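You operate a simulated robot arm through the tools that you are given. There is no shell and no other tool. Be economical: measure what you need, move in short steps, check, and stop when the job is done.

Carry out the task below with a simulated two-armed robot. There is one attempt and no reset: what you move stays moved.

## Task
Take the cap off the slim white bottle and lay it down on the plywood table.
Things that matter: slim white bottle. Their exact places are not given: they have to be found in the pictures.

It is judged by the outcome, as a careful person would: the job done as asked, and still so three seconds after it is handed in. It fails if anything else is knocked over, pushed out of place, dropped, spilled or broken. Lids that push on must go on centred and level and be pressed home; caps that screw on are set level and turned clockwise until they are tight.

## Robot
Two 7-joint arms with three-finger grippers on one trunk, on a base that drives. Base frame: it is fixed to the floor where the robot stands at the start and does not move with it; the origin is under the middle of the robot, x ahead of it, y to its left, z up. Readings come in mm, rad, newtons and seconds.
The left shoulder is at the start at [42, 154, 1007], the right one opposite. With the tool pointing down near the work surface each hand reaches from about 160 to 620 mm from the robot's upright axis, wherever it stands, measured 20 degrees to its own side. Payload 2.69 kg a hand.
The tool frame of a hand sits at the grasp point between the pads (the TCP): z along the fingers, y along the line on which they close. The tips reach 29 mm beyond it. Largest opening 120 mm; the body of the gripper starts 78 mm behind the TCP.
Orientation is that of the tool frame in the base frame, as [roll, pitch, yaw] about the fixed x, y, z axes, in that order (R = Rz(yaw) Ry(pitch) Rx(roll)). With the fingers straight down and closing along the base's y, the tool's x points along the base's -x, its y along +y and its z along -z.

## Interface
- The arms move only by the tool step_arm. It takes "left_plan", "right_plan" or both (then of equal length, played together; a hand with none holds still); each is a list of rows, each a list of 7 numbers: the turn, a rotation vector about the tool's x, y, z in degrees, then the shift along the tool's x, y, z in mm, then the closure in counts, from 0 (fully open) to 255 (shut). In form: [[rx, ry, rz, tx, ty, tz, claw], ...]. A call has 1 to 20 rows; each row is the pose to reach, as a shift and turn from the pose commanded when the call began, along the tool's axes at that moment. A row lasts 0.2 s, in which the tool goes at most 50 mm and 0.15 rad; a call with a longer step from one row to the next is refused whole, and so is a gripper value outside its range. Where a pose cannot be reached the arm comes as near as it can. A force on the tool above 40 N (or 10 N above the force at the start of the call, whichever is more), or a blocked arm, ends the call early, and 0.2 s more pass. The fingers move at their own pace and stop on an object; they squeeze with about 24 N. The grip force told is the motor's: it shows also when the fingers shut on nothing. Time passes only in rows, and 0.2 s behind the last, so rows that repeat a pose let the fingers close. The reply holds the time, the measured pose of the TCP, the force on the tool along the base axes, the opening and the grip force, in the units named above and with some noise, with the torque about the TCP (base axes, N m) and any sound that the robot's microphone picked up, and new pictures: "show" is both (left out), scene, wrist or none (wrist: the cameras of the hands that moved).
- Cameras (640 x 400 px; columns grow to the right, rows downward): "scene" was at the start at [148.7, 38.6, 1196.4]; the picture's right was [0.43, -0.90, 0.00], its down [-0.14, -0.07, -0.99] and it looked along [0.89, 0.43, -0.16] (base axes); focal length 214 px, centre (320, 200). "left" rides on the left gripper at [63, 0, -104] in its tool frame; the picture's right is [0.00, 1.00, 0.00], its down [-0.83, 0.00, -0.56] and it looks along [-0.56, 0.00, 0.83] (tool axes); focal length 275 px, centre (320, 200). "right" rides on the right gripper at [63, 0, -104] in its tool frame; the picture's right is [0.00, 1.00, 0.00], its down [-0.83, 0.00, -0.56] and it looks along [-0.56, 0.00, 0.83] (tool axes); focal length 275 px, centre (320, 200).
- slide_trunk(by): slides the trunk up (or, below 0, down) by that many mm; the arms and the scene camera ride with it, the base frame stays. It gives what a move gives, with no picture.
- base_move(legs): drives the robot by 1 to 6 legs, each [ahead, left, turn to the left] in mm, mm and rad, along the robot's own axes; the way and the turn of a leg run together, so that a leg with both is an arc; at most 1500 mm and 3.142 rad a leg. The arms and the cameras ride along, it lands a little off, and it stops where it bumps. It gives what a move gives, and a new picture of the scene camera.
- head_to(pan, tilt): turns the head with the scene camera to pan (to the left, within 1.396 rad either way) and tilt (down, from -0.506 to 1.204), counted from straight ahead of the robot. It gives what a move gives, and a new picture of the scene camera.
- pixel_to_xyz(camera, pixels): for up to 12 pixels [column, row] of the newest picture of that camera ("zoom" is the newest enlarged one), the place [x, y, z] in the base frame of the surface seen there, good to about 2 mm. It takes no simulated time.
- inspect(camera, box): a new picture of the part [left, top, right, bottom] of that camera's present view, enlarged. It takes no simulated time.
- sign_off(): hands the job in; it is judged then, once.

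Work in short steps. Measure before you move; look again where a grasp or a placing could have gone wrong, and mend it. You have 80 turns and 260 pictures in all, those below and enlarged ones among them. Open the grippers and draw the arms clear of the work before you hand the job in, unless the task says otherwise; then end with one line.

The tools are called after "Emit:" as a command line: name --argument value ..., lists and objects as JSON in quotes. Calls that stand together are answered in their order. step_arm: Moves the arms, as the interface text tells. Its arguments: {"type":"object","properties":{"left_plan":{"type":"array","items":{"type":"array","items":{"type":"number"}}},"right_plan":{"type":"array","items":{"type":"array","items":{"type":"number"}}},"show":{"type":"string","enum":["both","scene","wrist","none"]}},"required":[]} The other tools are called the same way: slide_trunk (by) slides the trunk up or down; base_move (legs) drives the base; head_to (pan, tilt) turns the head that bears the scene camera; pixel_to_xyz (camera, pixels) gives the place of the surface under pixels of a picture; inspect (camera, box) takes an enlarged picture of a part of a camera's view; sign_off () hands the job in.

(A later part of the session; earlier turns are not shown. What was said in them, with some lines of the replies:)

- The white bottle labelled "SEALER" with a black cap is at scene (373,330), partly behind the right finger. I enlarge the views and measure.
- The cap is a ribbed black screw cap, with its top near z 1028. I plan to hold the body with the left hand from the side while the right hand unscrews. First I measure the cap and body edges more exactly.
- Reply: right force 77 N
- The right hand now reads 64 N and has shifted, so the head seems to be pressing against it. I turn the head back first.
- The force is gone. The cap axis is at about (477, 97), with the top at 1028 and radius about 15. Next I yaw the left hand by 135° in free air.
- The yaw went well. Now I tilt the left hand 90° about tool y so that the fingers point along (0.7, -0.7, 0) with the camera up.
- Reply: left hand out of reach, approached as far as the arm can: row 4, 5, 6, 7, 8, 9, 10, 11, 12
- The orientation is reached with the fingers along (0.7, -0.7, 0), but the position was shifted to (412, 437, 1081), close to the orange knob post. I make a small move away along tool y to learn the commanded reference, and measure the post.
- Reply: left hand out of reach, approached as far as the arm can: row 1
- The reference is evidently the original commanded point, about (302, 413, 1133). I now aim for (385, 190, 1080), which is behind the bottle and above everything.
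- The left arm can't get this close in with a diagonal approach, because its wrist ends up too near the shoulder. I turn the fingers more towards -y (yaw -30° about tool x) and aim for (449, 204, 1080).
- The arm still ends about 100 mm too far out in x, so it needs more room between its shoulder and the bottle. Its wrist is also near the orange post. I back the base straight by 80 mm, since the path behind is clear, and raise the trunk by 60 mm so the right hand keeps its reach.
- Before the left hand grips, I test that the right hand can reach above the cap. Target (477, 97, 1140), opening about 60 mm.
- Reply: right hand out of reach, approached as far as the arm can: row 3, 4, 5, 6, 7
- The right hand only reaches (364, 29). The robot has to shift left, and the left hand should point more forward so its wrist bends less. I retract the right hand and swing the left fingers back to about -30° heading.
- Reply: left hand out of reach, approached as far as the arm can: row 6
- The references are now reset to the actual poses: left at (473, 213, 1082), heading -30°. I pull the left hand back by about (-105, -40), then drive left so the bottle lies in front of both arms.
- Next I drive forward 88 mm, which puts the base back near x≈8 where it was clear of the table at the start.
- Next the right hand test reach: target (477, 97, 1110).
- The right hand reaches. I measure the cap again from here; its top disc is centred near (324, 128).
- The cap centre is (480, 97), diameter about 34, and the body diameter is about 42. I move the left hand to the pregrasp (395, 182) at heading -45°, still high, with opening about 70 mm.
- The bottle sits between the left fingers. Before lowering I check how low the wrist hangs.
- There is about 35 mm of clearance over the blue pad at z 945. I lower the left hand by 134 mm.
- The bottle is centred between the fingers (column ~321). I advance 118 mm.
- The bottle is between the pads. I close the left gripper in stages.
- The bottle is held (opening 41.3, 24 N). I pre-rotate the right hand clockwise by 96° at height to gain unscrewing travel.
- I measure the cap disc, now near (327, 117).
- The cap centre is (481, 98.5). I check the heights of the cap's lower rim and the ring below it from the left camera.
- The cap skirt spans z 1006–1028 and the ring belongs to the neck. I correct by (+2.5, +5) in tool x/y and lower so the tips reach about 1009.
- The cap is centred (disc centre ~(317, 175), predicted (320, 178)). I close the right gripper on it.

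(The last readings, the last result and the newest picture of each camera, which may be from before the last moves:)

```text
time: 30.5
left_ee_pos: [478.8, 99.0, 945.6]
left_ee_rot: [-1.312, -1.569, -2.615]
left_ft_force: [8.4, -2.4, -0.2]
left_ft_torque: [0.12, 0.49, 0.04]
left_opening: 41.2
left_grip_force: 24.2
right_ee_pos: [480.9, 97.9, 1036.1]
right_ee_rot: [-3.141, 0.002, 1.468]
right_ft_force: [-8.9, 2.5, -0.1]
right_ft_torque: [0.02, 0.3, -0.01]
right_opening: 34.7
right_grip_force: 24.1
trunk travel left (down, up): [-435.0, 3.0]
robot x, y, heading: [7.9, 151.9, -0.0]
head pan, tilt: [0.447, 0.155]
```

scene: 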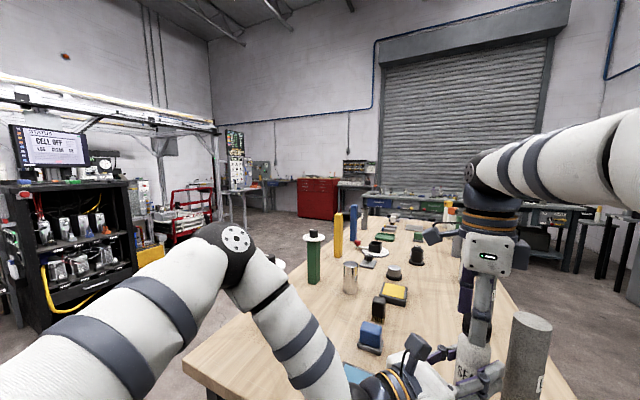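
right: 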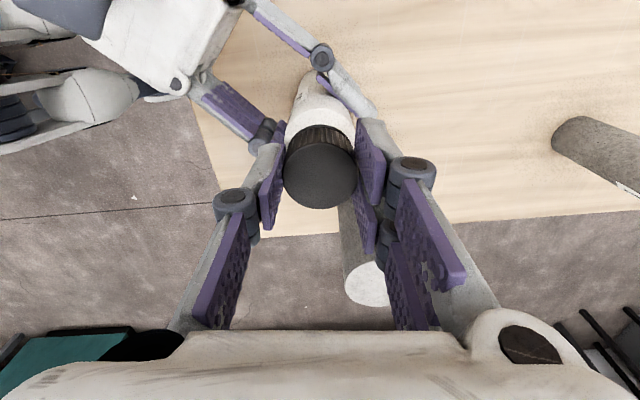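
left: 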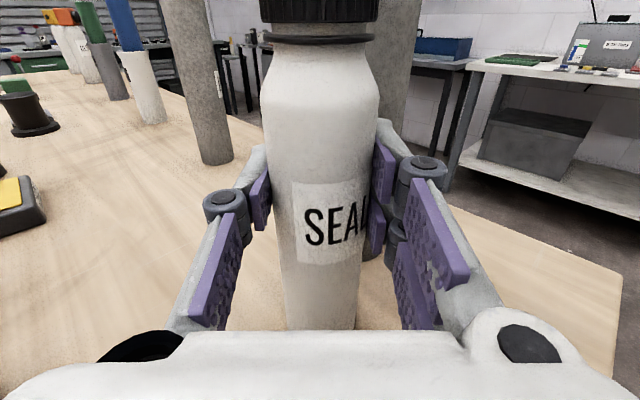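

The cap is gripped (34.7 mm), with about 9 N of side load. I relieve 1.5 mm and turn counter-clockwise 40° while watching the torque.

Emit:
step_arm --right_plan '[[0, 0, 0, 0, -1.5, 0, 255], [0, 0, -8, 0, -1.5, 0, 255], [0, 0, -16, 0, -1.5, 0, 255], [0, 0, -24, 0, -1.5, -0.2, 255], [0, 0, -32, 0, -1.5, -0.3, 255], [0, 0, -40, 0, -1.5, -0.4, 255]]' --show "wrist"

```text
time: 31.9
left_ee_pos: [478.7, 99.9, 945.7]
left_ee_rot: [-1.254, -1.569, -2.676]
left_ft_force: [-3.3, 7.2, 2.9]
left_ft_torque: [-0.36, -0.33, 0.02]
left_opening: 41.2
left_grip_force: 24.2
right_ee_pos: [477.4, 97.6, 1038.2]
right_ee_rot: [3.139, 0.002, 2.169]
right_ft_force: [4.3, -5.9, -4.2]
right_ft_torque: [-0.25, -0.06, -0.03]
right_opening: 34.5
right_grip_force: 24.2
trunk travel left (down, up): [-435.0, 3.0]
robot x, y, heading: [4.6, 147.9, -0.004]
head pan, tilt: [0.447, 0.155]
```

right: 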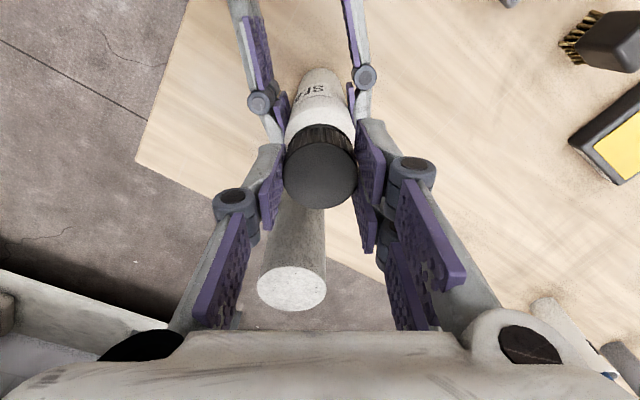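

There is almost no z torque, so the cap seems to turn easily. I re-centre slightly and go on turning another 112°, with a slight lift.

Emit:
step_arm --right_plan '[[0, 0, -8, -1, 0.2, 0, 255], [0, 0, -16, -1, 0.2, 0, 255], [0, 0, -24, -1, 0.2, 0, 255], [0, 0, -32, -1, 0.2, 0, 255], [0, 0, -40, -1, 0.2, -0.2, 255], [0, 0, -48, -1, 0.2, -0.3, 255], [0, 0, -56, -1, 0.2, -0.4, 255], [0, 0, -64, -1, 0.2, -0.5, 255], [0, 0, -72, -1, 0.2, -0.6, 255], [0, 0, -80, -1, 0.2, -0.7, 255], [0, 0, -88, -1, 0.2, -0.8, 255], [0, 0, -96, -1, 0.2, -0.9, 255], [0, 0, -104, -1, 0.2, -1, 255], [0, 0, -112, -1, 0.2, -1, 255]]' --show "both"

Emit:
inspect --camera "left" --box '[240, 0, 400, 100]'

```text
time: 34.9
left_ee_pos: [479.3, 99.7, 944.5]
left_ee_rot: [-1.359, -1.569, -2.569]
left_ft_force: [-0.1, 17.0, 2.0]
left_ft_torque: [-0.61, 0.08, 0.0]
left_opening: 40.9
left_grip_force: 24.3
right_ee_pos: [478.8, 98.4, 1039.5]
right_ee_rot: [-3.141, 0.001, -2.159]
right_ft_force: [-0.3, -17.1, -0.9]
right_ft_torque: [-0.98, -0.06, -0.07]
right_opening: 34.7
right_grip_force: 24.5
trunk travel left (down, up): [-435.0, 3.0]
robot x, y, heading: [9.5, 150.1, 0.001]
head pan, tilt: [0.447, 0.155]
```

scene: 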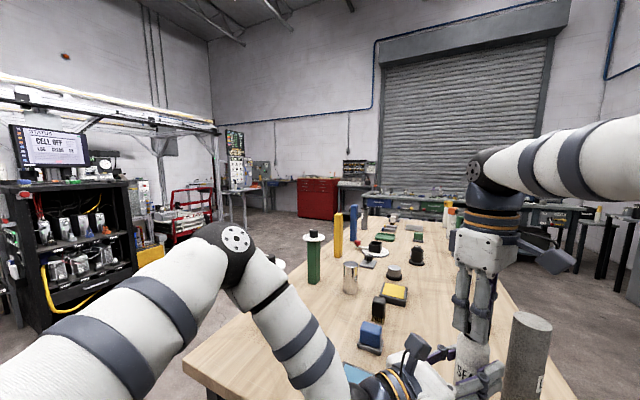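
right: 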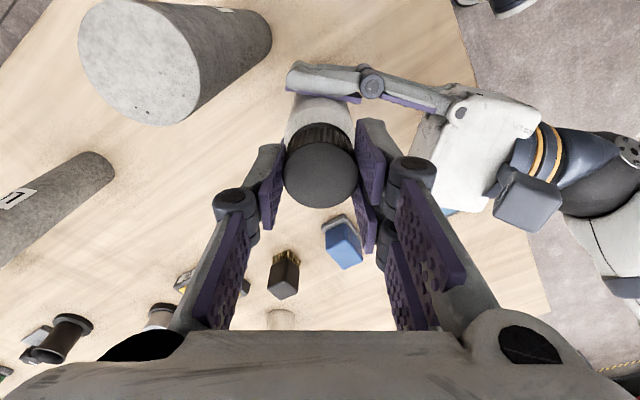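

```text
4.00 times, centred on (320, 50) of left
```

zoom: 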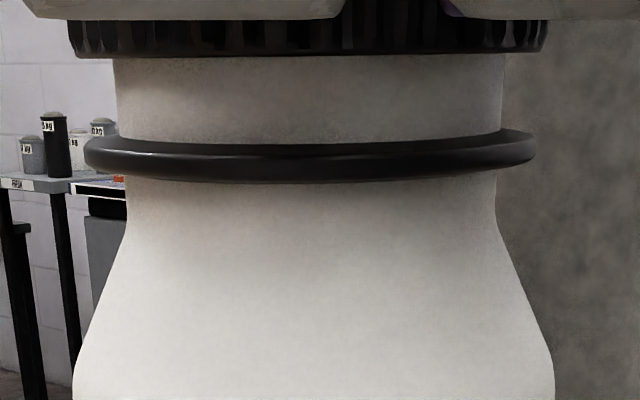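

The gap under the cap has grown from row 92 to row 57 in the zoom, so it is unscrewing. The side load is 17 N in y; I relieve 2 mm and keep turning 56°.

Emit:
step_arm --right_plan '[[0, 0, 0, 1.7, -1.1, 0, 255], [0, 0, -8, 1.7, -1.1, -0.2, 255], [0, 0, -16, 1.7, -1.1, -0.3, 255], [0, 0, -24, 1.7, -1.1, -0.4, 255], [0, 0, -32, 1.7, -1.1, -0.5, 255], [0, 0, -40, 1.7, -1.1, -0.6, 255], [0, 0, -48, 1.7, -1.1, -0.7, 255], [0, 0, -56, 1.7, -1.1, -0.8, 255]]' --show "none"

Emit:
inspect --camera "left" --box '[240, 0, 400, 100]'

```text
time: 36.7
left_ee_pos: [478.3, 99.3, 945.0]
left_ee_rot: [-1.479, -1.567, -2.446]
left_ft_force: [-1.7, -1.1, -0.3]
left_ft_torque: [-0.01, -0.02, 0.01]
left_opening: 41.3
left_grip_force: 24.3
right_ee_pos: [479.2, 96.6, 1040.5]
right_ee_rot: [-3.14, 0.001, -1.183]
right_ft_force: [2.0, 1.1, -0.2]
right_ft_torque: [0.04, -0.04, -0.01]
right_opening: 34.3
right_grip_force: 23.9
trunk travel left (down, up): [-435.0, 3.0]
robot x, y, heading: [8.7, 151.2, 0.004]
head pan, tilt: [0.447, 0.155]
```

```text
4.00 times, centred on (320, 50) of left
```

zoom: 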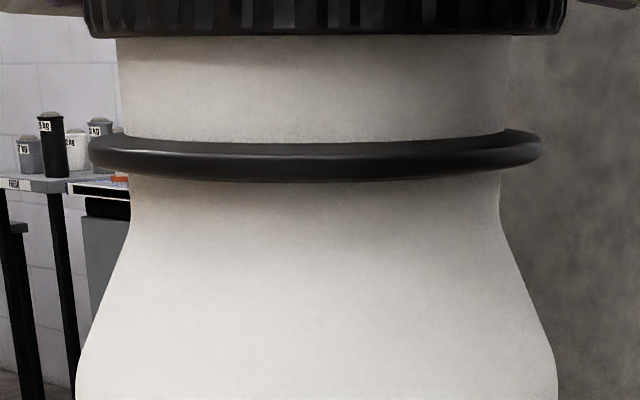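

The load is near zero and the cap is still rising. I keep turning another 64°.

Emit:
step_arm --right_plan '[[0, 0, -8, 0, 0, -0.1, 255], [0, 0, -16, 0, 0, -0.2, 255], [0, 0, -24, 0, 0, -0.3, 255], [0, 0, -32, 0, 0, -0.4, 255], [0, 0, -40, 0, 0, -0.5, 255], [0, 0, -48, 0, 0, -0.6, 255], [0, 0, -56, 0, 0, -0.7, 255], [0, 0, -64, 0, 0, -0.8, 255]]' --show "none"

Emit:
inspect --camera "left" --box '[240, 0, 400, 100]'

```text
time: 38.5
left_ee_pos: [477.6, 98.5, 945.2]
left_ee_rot: [-1.59, -1.569, -2.339]
left_ft_force: [-8.9, -9.8, -0.5]
left_ft_torque: [0.67, -0.56, 0.05]
left_opening: 41.3
left_grip_force: 23.8
right_ee_pos: [478.9, 97.2, 1040.8]
right_ee_rot: [-3.139, 0.001, -0.065]
right_ft_force: [8.0, 9.1, -1.0]
right_ft_torque: [0.22, -0.2, -0.08]
right_opening: 34.5
right_grip_force: 24.4
trunk travel left (down, up): [-435.0, 3.0]
robot x, y, heading: [6.0, 150.1, -0.004]
head pan, tilt: [0.447, 0.155]
```

```text
4.00 times, centred on (320, 50) of left
```

zoom: 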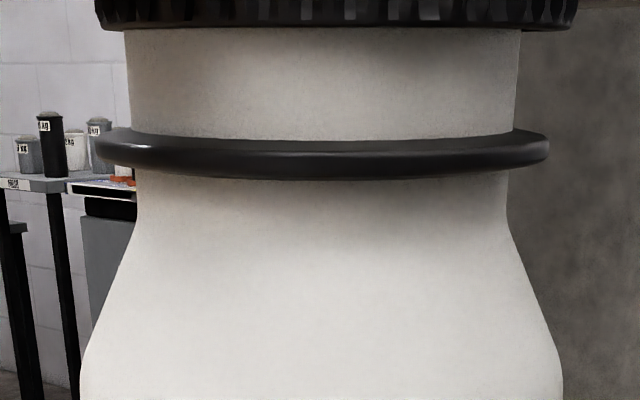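

The cap has turned 272°. I relieve the side load and test with a gentle 3 mm lift to see whether the thread is free.

Emit:
step_arm --right_plan '[[0, 0, 0, 1, -1, 0, 255], [0, 0, 0, 1, -1, -1, 255], [0, 0, 0, 1, -1, -2, 255], [0, 0, 0, 1, -1, -3, 255]]' --show "none"

Emit:
inspect --camera "left" --box '[240, 0, 400, 100]'

```text
time: 39.5
left_ee_pos: [478.6, 100.0, 946.2]
left_ee_rot: [-0.704, -1.567, 3.058]
left_ft_force: [1.4, -11.0, 6.8]
left_ft_torque: [0.86, 0.06, -0.01]
left_opening: 41.0
left_grip_force: 24.1
right_ee_pos: [479.9, 97.5, 1043.1]
right_ee_rot: [-3.141, 0.0, -0.069]
right_ft_force: [-1.1, 10.7, -7.6]
right_ft_torque: [0.17, 0.02, 0.04]
right_opening: 34.4
right_grip_force: 24.1
trunk travel left (down, up): [-435.0, 3.0]
robot x, y, heading: [8.9, 149.9, 0.002]
head pan, tilt: [0.447, 0.155]
```

```text
4.00 times, centred on (320, 50) of left
```

zoom: 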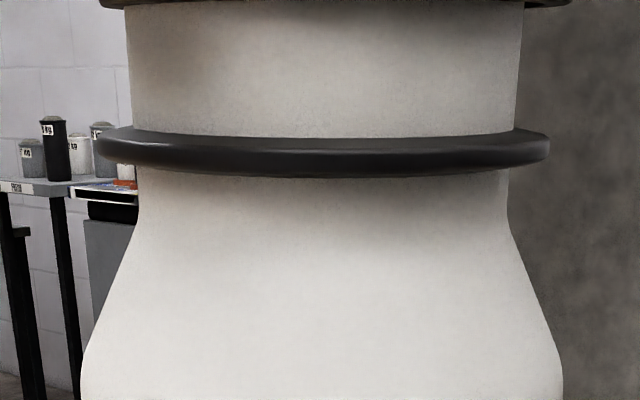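

The cap rises against the neck with under 8 N, so it is probably free apart from friction. I shift +y 1 mm and lift another 6 mm.

Emit:
step_arm --right_plan '[[0, 0, 0, 0, -1.2, 0, 255], [0, 0, 0, 0, -1.2, -1.5, 255], [0, 0, 0, 0, -1.2, -3, 255], [0, 0, 0, 0, -1.2, -4.5, 255], [0, 0, 0, 0, -1.2, -6, 255]]' --show "both"

Emit:
inspect --camera "left" --box '[240, 0, 400, 100]'

```text
time: 40.7
left_ee_pos: [478.4, 99.8, 944.7]
left_ee_rot: [-1.769, -1.569, -2.161]
left_ft_force: [-1.0, 1.0, 0.5]
left_ft_torque: [0.05, 0.01, 0.0]
left_opening: 41.3
left_grip_force: 23.3
right_ee_pos: [481.4, 98.2, 1048.9]
right_ee_rot: [-3.14, -0.002, -0.069]
right_ft_force: [-0.2, 0.1, 0.0]
right_ft_torque: [0.01, -0.01, -0.02]
right_opening: 34.1
right_grip_force: 23.8
trunk travel left (down, up): [-435.0, 3.0]
robot x, y, heading: [7.9, 150.3, -0.002]
head pan, tilt: [0.447, 0.155]
```

scene: 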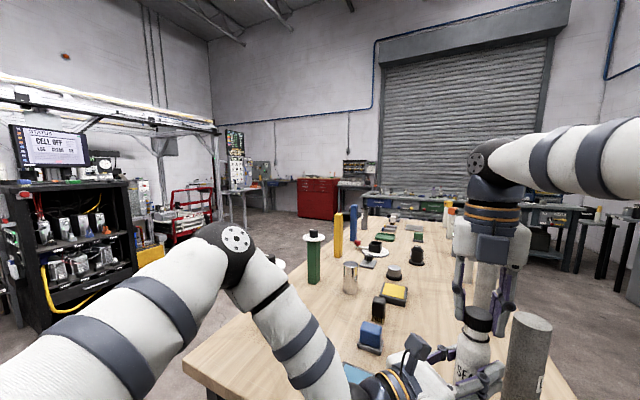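
right: 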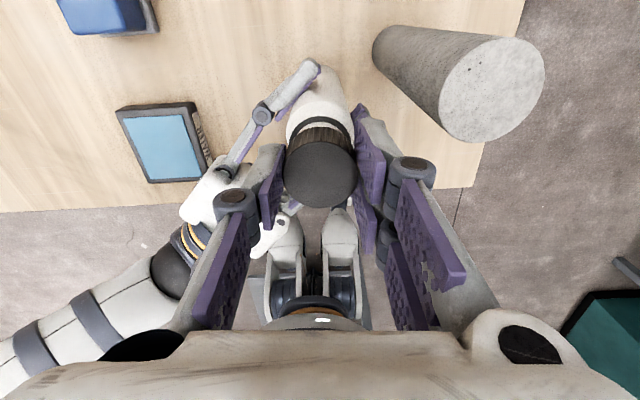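

```text
4.00 times, centred on (320, 50) of left
```

zoom: 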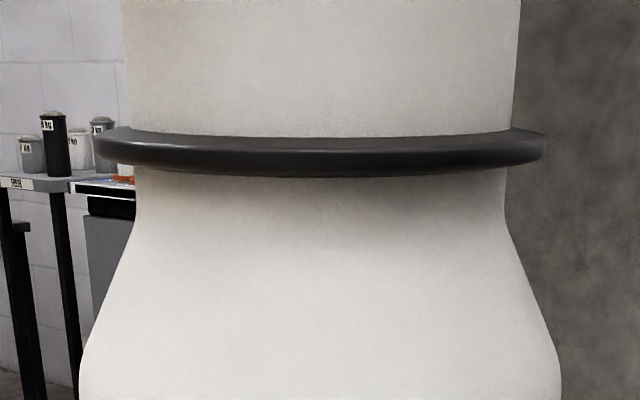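

The forces are zero, so the cap is free. I lift it straight up another 50 mm, clear of the neck.

Emit:
step_arm --right_plan '[[0, 0, 0, 0, 0, -12, 255], [0, 0, 0, 0, 0, -25, 255], [0, 0, 0, 0, 0, -38, 255], [0, 0, 0, 0, 0, -50, 255]]' --show "both"

Emit:
inspect --camera "scene" --box '[420, 220, 580, 400]'

```text
time: 41.7
left_ee_pos: [477.5, 98.6, 945.9]
left_ee_rot: [-1.609, -1.569, -2.319]
left_ft_force: [-0.8, 0.6, 1.1]
left_ft_torque: [-0.02, -0.01, -0.03]
left_opening: 41.2
left_grip_force: 24.4
right_ee_pos: [481.6, 98.0, 1099.9]
right_ee_rot: [-3.141, 0.0, -0.068]
right_ft_force: [0.2, -0.5, 0.7]
right_ft_torque: [0.01, 0.02, 0.0]
right_opening: 34.5
right_grip_force: 23.5
trunk travel left (down, up): [-435.0, 3.0]
robot x, y, heading: [8.3, 147.6, -0.001]
head pan, tilt: [0.447, 0.155]
```

scene: 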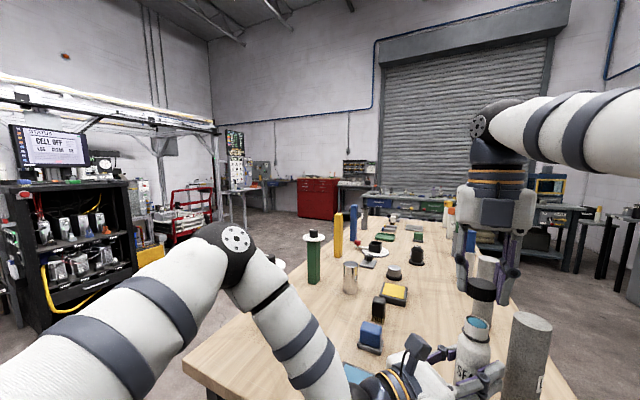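
right: 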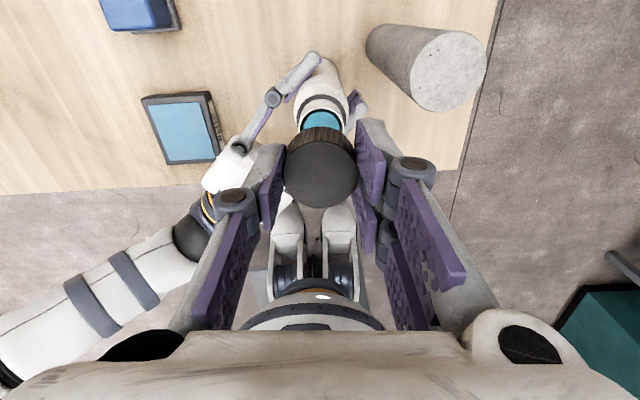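

```text
2.22 times, centred on (500, 310) of scene
```

zoom: 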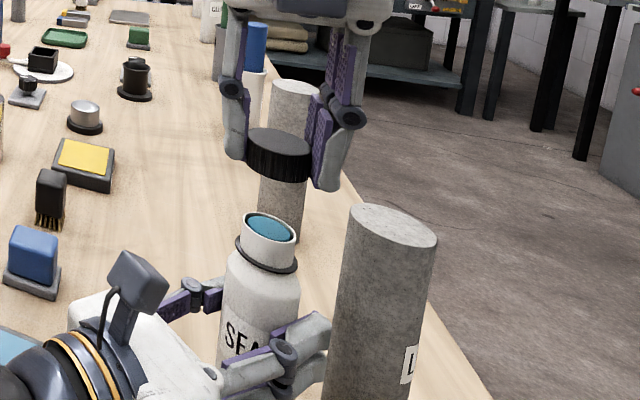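

The cap is off and the bottle stands upright. I open the left hand and back off along its fingers while the right holds the cap.

Emit:
step_arm --left_plan '[[0, 0, 0, 0, 0, 0, 150], [0, 0, 0, 0, 0, 0, 106], [0, 0, 0, 0, 0, 0, 106], [0, 0, 0, 0, 0, -22, 106], [0, 0, 0, 0, 0, -50, 106], [0, 0, 0, 0, 0, -85, 106], [0, 0, 0, 0, 0, -120, 106]]' --show "both"

```text
time: 43.3
left_ee_pos: [393.0, 185.3, 946.7]
left_ee_rot: [-0.911, -1.569, -3.014]
left_ft_force: [0.6, -0.9, 0.7]
left_ft_torque: [0.01, 0.01, -0.01]
left_opening: 69.9
left_grip_force: 0.1
right_ee_pos: [481.0, 98.8, 1100.3]
right_ee_rot: [3.142, -0.001, -0.069]
right_ft_force: [-0.4, 0.0, -0.1]
right_ft_torque: [-0.02, 0.01, -0.02]
right_opening: 34.6
right_grip_force: 24.1
trunk travel left (down, up): [-435.0, 3.0]
robot x, y, heading: [7.9, 154.3, -0.003]
head pan, tilt: [0.447, 0.155]
```

scene: 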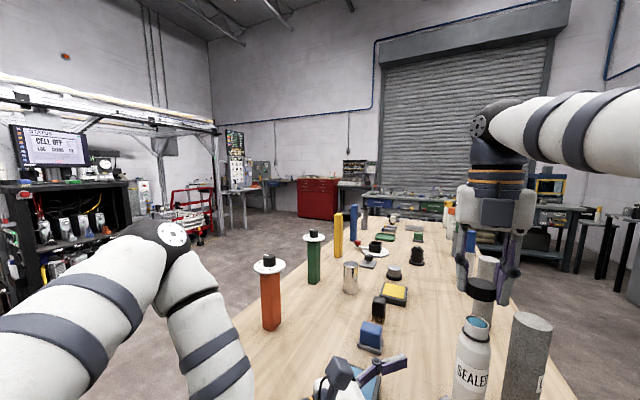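
left: 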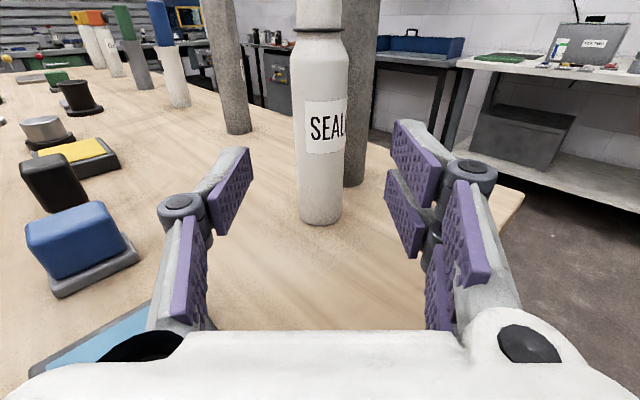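

The bottle stands untouched. I raise and withdraw the left hand while turning the right hand back (clockwise) above everything.

Emit:
step_arm --left_plan '[[0, 0, 0, 34, 0, 0, 106], [0, 0, 0, 68, 0, 0, 106], [0, 0, 0, 101, 0, 0, 106], [0, 0, 0, 134, 0, 0, 106], [0, 0, 0, 134, -20, -20, 106], [0, 0, 0, 134, -40, -40, 106], [0, 0, 0, 134, -60, -60, 106], [0, 0, 0, 134, -60, -60, 106], [0, 0, 0, 134, -60, -60, 106], [0, 0, 0, 134, -60, -60, 106]]' --right_plan '[[0, 0, 8.5, 0, 0, 0, 255], [0, 0, 17, 0, 0, 0, 255], [0, 0, 25.5, 0, 0, 0, 255], [0, 0, 34, 0, 0, 0, 255], [0, 0, 42.5, 0, 0, 0, 255], [0, 0, 51, 0, 0, 0, 255], [0, 0, 59.5, 0, 0, 0, 255], [0, 0, 68, 0, 0, 0, 255], [0, 0, 76.5, 0, 0, 0, 255], [0, 0, 85, 0, 0, 0, 255]]' --show "scene"

Emit:
step_arm --right_plan '[[0, 0, 8.5, 0, 0, 0, 255], [0, 0, 17, 0, 0, 0, 255], [0, 0, 25.5, 0, 0, 0, 255], [0, 0, 34, 0, 0, 0, 255], [0, 0, 42.5, 0, 0, 0, 255], [0, 0, 51, 0, 0, 0, 255], [0, 0, 59.5, 0, 0, 0, 255], [0, 0, 68, 0, 0, 0, 255], [0, 0, 76.5, 0, 0, 0, 255], [0, 0, 85, 0, 0, 0, 255], [0, 0, 91, 0, 0, 0, 255]]' --show "both"

```text
time: 45.5
left_ee_pos: [393.4, 267.1, 1082.5]
left_ee_rot: [-1.407, -1.57, -2.523]
left_ft_force: [1.4, 0.0, 0.5]
left_ft_torque: [-0.01, 0.03, 0.02]
left_opening: 70.2
left_grip_force: 0.1
right_ee_pos: [480.2, 98.6, 1099.6]
right_ee_rot: [-3.141, 0.0, -1.554]
right_ft_force: [-0.9, 0.0, -0.7]
right_ft_torque: [0.02, 0.04, 0.03]
right_opening: 34.6
right_grip_force: 23.8
trunk travel left (down, up): [-435.0, 3.0]
robot x, y, heading: [11.0, 150.5, 0.004]
head pan, tilt: [0.447, 0.155]
```

scene: 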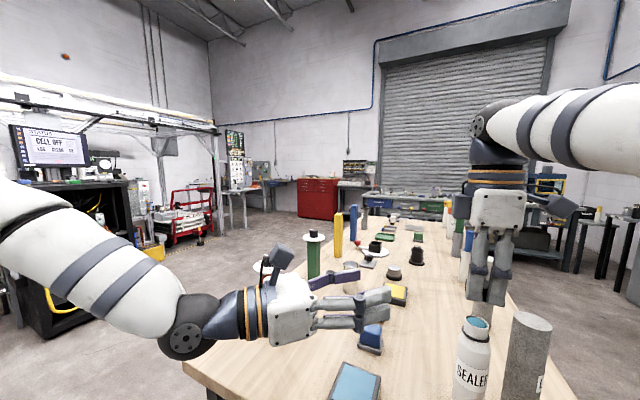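

```text
time: 47.9
left_ee_pos: [394.1, 268.4, 1081.5]
left_ee_rot: [-1.338, -1.57, -2.591]
left_ft_force: [0.8, -0.2, 0.0]
left_ft_torque: [0.01, 0.03, -0.04]
left_opening: 70.3
left_grip_force: 0.0
right_ee_pos: [481.4, 97.5, 1099.9]
right_ee_rot: [-3.141, 0.0, -3.141]
right_ft_force: [-0.1, -0.4, -0.6]
right_ft_torque: [0.02, -0.02, -0.04]
right_opening: 34.5
right_grip_force: 24.0
trunk travel left (down, up): [-435.0, 3.0]
robot x, y, heading: [9.3, 149.2, 0.001]
head pan, tilt: [0.447, 0.155]
```

scene: 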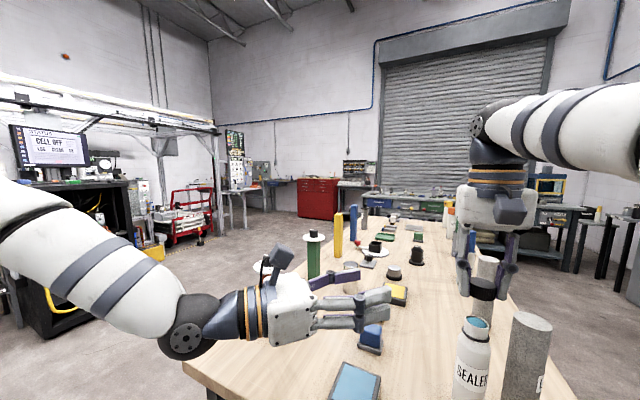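
right: 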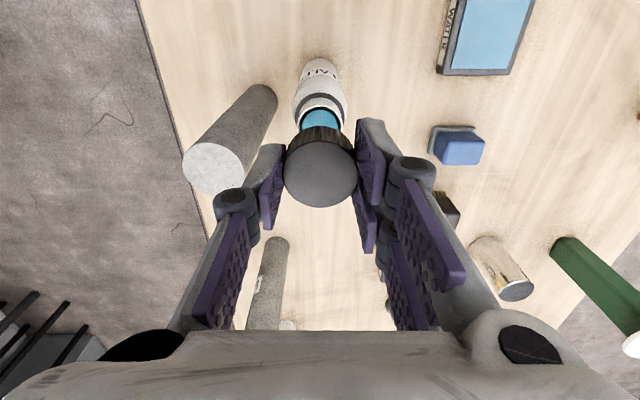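

The cap is still held. I carry it at height to above the clear spot (400, 5), then lower part of the way.

Emit:
step_arm --right_plan '[[0, 0, 0, 27, -31, 0, 255], [0, 0, 0, 54, -62, 0, 255], [0, 0, 0, 81, -93, 0, 255], [0, 0, 0, 81, -93, 40, 255], [0, 0, 0, 81, -93, 80, 255], [0, 0, 0, 81, -93, 120, 255], [0, 0, 0, 81, -93, 160, 255]]' --show "both"

Emit:
pixel_to_xyz --camera "right" --pixels '[[320, 100], [280, 120], [320, 170], [380, 60], [250, 60], [320, 60]]'

```text
time: 49.5
left_ee_pos: [393.8, 268.2, 1081.2]
left_ee_rot: [-1.951, -1.569, -1.976]
left_ft_force: [0.1, 1.1, -0.4]
left_ft_torque: [-0.01, 0.02, 0.0]
left_opening: 70.0
left_grip_force: 0.2
right_ee_pos: [401.0, 4.0, 940.3]
right_ee_rot: [-3.141, 0.0, -3.14]
right_ft_force: [0.9, -0.1, -0.8]
right_ft_torque: [-0.01, 0.02, 0.0]
right_opening: 34.6
right_grip_force: 23.4
trunk travel left (down, up): [-435.0, 3.0]
robot x, y, heading: [13.0, 147.1, 0.001]
head pan, tilt: [0.447, 0.155]
```

scene: 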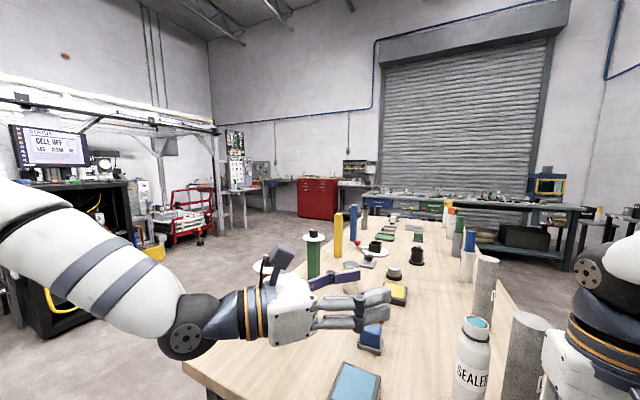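
right: 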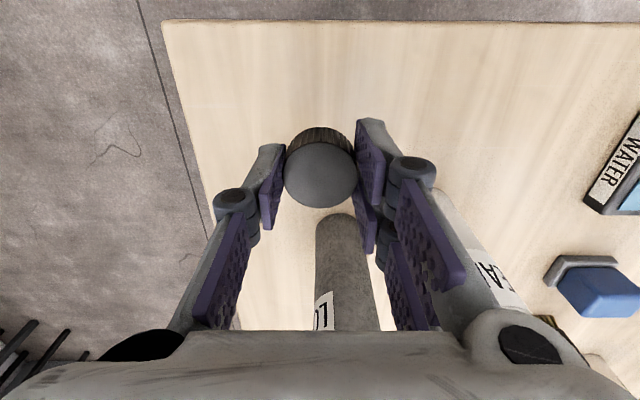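

```text
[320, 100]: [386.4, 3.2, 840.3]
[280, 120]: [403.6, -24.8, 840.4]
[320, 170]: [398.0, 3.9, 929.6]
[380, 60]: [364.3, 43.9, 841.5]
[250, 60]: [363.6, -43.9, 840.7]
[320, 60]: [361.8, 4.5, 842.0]
```

The cap top is 10.5 mm below the TCP, so contact is expected near TCP z ≈ 872. I lower to about 874.

Emit:
step_arm --right_plan '[[0, 0, 0, 0, 0, 30, 255], [0, 0, 0, 0, 0, 55, 255], [0, 0, 0, 0, 0, 63, 255], [0, 0, 0, 0, 0, 66, 255]]' --show "wrist"

```text
time: 50.5
left_ee_pos: [392.5, 267.7, 1081.4]
left_ee_rot: [-1.345, -1.569, -2.584]
left_ft_force: [0.4, 0.2, 0.4]
left_ft_torque: [-0.01, 0.02, 0.0]
left_opening: 69.9
left_grip_force: 0.0
right_ee_pos: [399.7, 5.4, 874.0]
right_ee_rot: [-3.141, 0.002, -3.141]
right_ft_force: [0.0, 0.5, -0.5]
right_ft_torque: [0.04, 0.02, 0.0]
right_opening: 34.8
right_grip_force: 23.8
trunk travel left (down, up): [-435.0, 3.0]
robot x, y, heading: [9.1, 146.3, -0.003]
head pan, tilt: [0.447, 0.155]
```

right: 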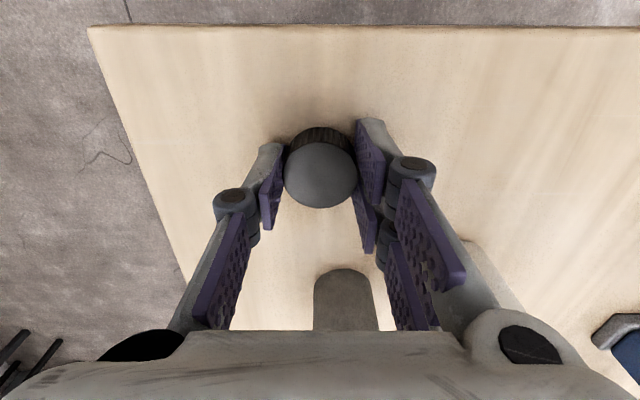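

No contact yet. I go down 2 mm more in fine steps.

Emit:
step_arm --right_plan '[[0, 0, 0, 0, 0, 0.7, 255], [0, 0, 0, 0, 0, 1.4, 255], [0, 0, 0, 0, 0, 2, 255]]' --show "none"

```text
time: 51.3
left_ee_pos: [394.1, 266.8, 1082.6]
left_ee_rot: [-1.364, -1.569, -2.562]
left_ft_force: [-0.6, 0.3, 0.3]
left_ft_torque: [0.02, -0.03, -0.02]
left_opening: 70.0
left_grip_force: 0.2
right_ee_pos: [399.9, 5.5, 871.7]
right_ee_rot: [3.141, -0.001, -3.141]
right_ft_force: [0.3, -0.8, -0.3]
right_ft_torque: [0.01, 0.02, 0.02]
right_opening: 34.3
right_grip_force: 24.0
trunk travel left (down, up): [-435.0, 3.0]
robot x, y, heading: [5.9, 148.9, 0.002]
head pan, tilt: [0.447, 0.155]
```

Still no contact, with the tips about 2 mm above the table. I lower another 1.6 mm finely.

Emit:
step_arm --right_plan '[[0, 0, 0, 0, 0, 0.5, 255], [0, 0, 0, 0, 0, 1.0, 255], [0, 0, 0, 0, 0, 1.6, 255]]' --show "none"

Emit:
inspect --camera "right" --box '[240, 100, 400, 240]'

Emit:
pixel_to_xyz --camera "right" --pixels '[[320, 170], [320, 185], [310, 160], [320, 100]]'

```text
time: 52.1
left_ee_pos: [393.3, 267.8, 1082.4]
left_ee_rot: [-1.272, -1.569, -2.655]
left_ft_force: [0.2, -0.1, -0.3]
left_ft_torque: [0.0, 0.03, -0.01]
left_opening: 70.0
left_grip_force: 0.0
right_ee_pos: [399.4, 5.7, 871.7]
right_ee_rot: [-3.141, 0.0, -3.141]
right_ft_force: [0.7, 0.4, 2.6]
right_ft_torque: [-0.04, -0.03, 0.03]
right_opening: 34.8
right_grip_force: 23.4
trunk travel left (down, up): [-435.0, 3.0]
robot x, y, heading: [10.8, 150.3, 0.001]
head pan, tilt: [0.447, 0.155]
```

```text
2.86 times, centred on (320, 170) of right
```

zoom: 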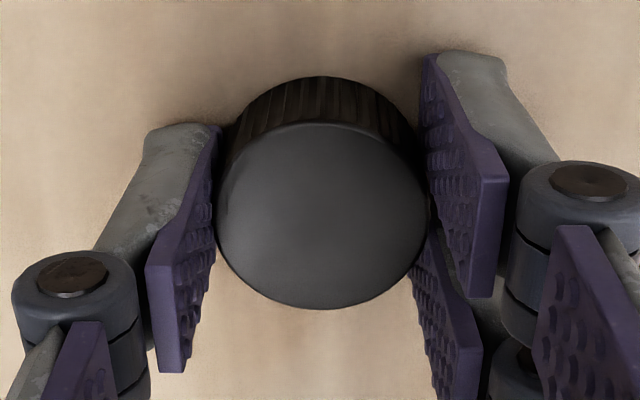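

```text
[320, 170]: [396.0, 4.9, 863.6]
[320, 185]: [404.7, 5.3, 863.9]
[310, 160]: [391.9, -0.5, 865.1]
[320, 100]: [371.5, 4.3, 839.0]
```

Light contact shows 2.6 N upward, so the cap is on the table. I open and lift straight up.

Emit:
step_arm --right_plan '[[0, 0, 0, 0, 0, 0, 170], [0, 0, 0, 0, 0, 0, 127], [0, 0, 0, 0, 0, 0, 127], [0, 0, 0, 0, 0, -30, 127], [0, 0, 0, 0, 0, -75, 127], [0, 0, 0, 0, 0, -120, 127], [0, 0, 0, 0, 0, -165, 127], [0, 0, 0, 0, 0, -210, 127], [0, 0, 0, 45, 0, -230, 127], [0, 0, 0, 90, 0, -240, 127]]' --show "both"

```text
time: 54.3
left_ee_pos: [393.5, 266.4, 1083.2]
left_ee_rot: [-1.203, -1.568, -2.725]
left_ft_force: [-0.5, 0.7, 0.4]
left_ft_torque: [0.0, 0.05, 0.02]
left_opening: 70.0
left_grip_force: 0.1
right_ee_pos: [310.1, 2.8, 1112.5]
right_ee_rot: [3.141, 0.003, 3.141]
right_ft_force: [-0.2, 0.2, -0.2]
right_ft_torque: [-0.02, -0.02, 0.02]
right_opening: 60.4
right_grip_force: 0.0
trunk travel left (down, up): [-435.0, 3.0]
robot x, y, heading: [9.2, 146.7, 0.002]
head pan, tilt: [0.447, 0.155]
```

scene: 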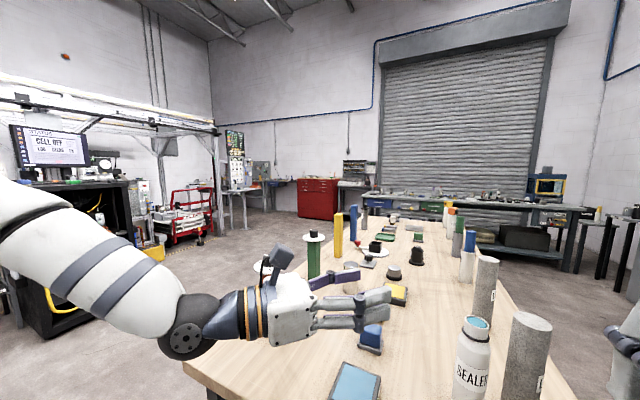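
right: 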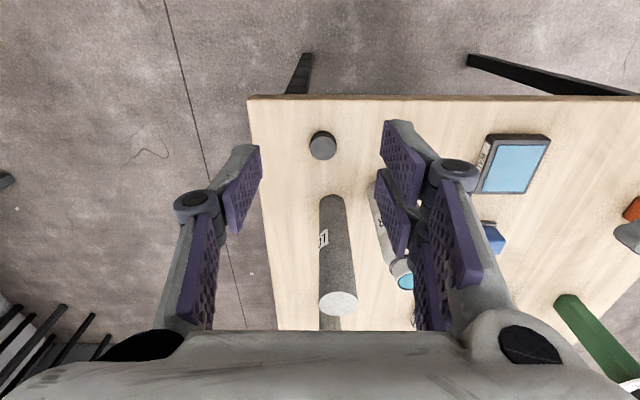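

The cap stands on the table at (322, 145) in the right picture and the bottle is upright. I open both grippers fully and draw the left hand back off the table.

Emit:
step_arm --left_plan '[[0, 0, 0, 10, 15, -20, 60], [0, 0, 0, 20, 30, -40, 0], [0, 0, 0, 30, 45, -60, 0]]' --right_plan '[[0, 0, 0, 10, 0, 0, 60], [0, 0, 0, 20, 0, 0, 0], [0, 0, 0, 20, 0, 0, 0]]'

```text
time: 55.1
left_ee_pos: [381.3, 285.5, 1107.0]
left_ee_rot: [-1.237, -1.569, -2.692]
left_ft_force: [0.5, -0.8, -0.6]
left_ft_torque: [0.01, -0.01, 0.02]
left_opening: 120.2
left_grip_force: 0.1
left hand out of reach, approached as far as the arm can: row 1, 2, 3
right_ee_pos: [290.4, 3.8, 1110.6]
right_ee_rot: [3.142, 0.0, 3.141]
right_ft_force: [-0.3, 0.2, 0.3]
right_ft_torque: [0.04, 0.01, -0.05]
right_opening: 120.0
right_grip_force: 0.0
trunk travel left (down, up): [-435.0, 3.0]
robot x, y, heading: [10.2, 151.4, 0.001]
head pan, tilt: [0.447, 0.155]
```

scene: 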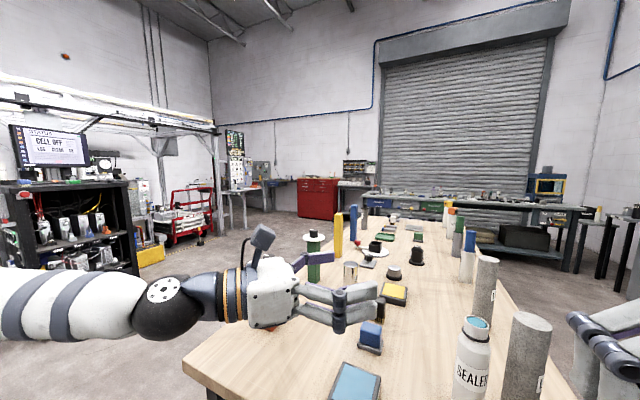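
right: 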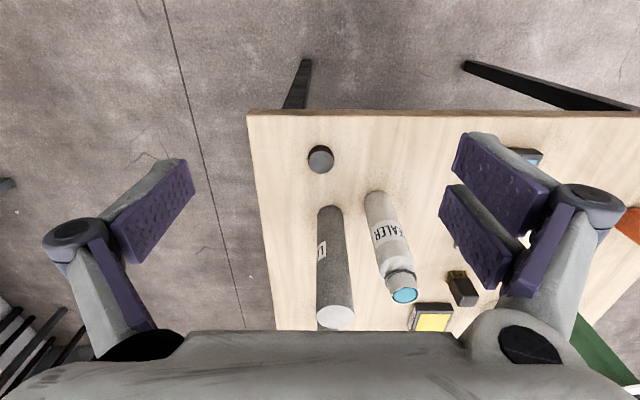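
left: 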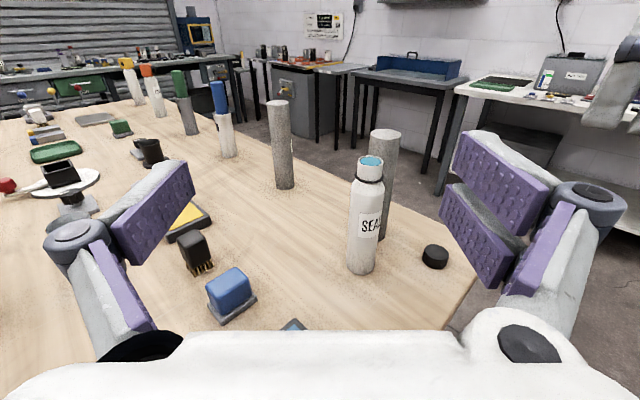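

The cap lies on the table at (435, 256) in the left picture, the bottle is upright and nothing else moved. I back the robot off 250 mm to draw clear.

Emit:
base_move --legs '[[-250, 0, 0]]'

```text
time: 57.0
left_ee_pos: [125.0, 286.8, 1106.9]
left_ee_rot: [-1.419, -1.568, -2.506]
left_ft_force: [-0.7, -0.1, 0.3]
left_ft_torque: [0.01, 0.02, 0.0]
left_opening: 120.0
left_grip_force: 0.0
right_ee_pos: [33.9, 4.0, 1110.3]
right_ee_rot: [3.141, 0.003, -3.139]
right_ft_force: [0.2, -0.3, 0.0]
right_ft_torque: [-0.02, -0.03, 0.0]
right_opening: 120.0
right_grip_force: 0.0
trunk travel left (down, up): [-435.0, 3.0]
robot x, y, heading: [-249.3, 148.8, 0.002]
head pan, tilt: [0.447, 0.155]
```

scene: 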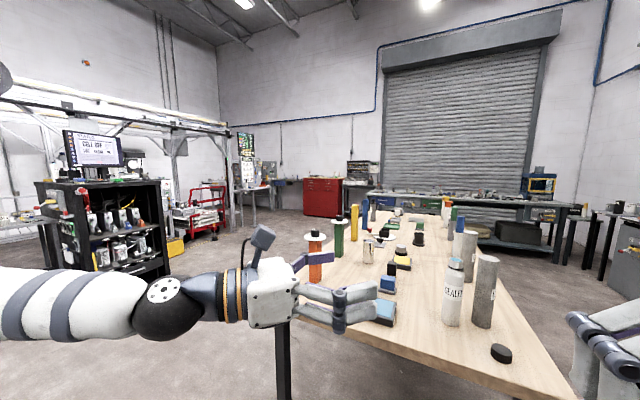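

Everything is standing as before, the cap is on the table at (501, 353), and the arms are clear, so I hand the job in.

Emit:
sign_off

```text
The job is handed in.
```

I unscrewed the cap from the slim white bottle (labelled SEALER) and set it down on the plywood table; the bottle is still upright in its place and nothing else on the table was moved.
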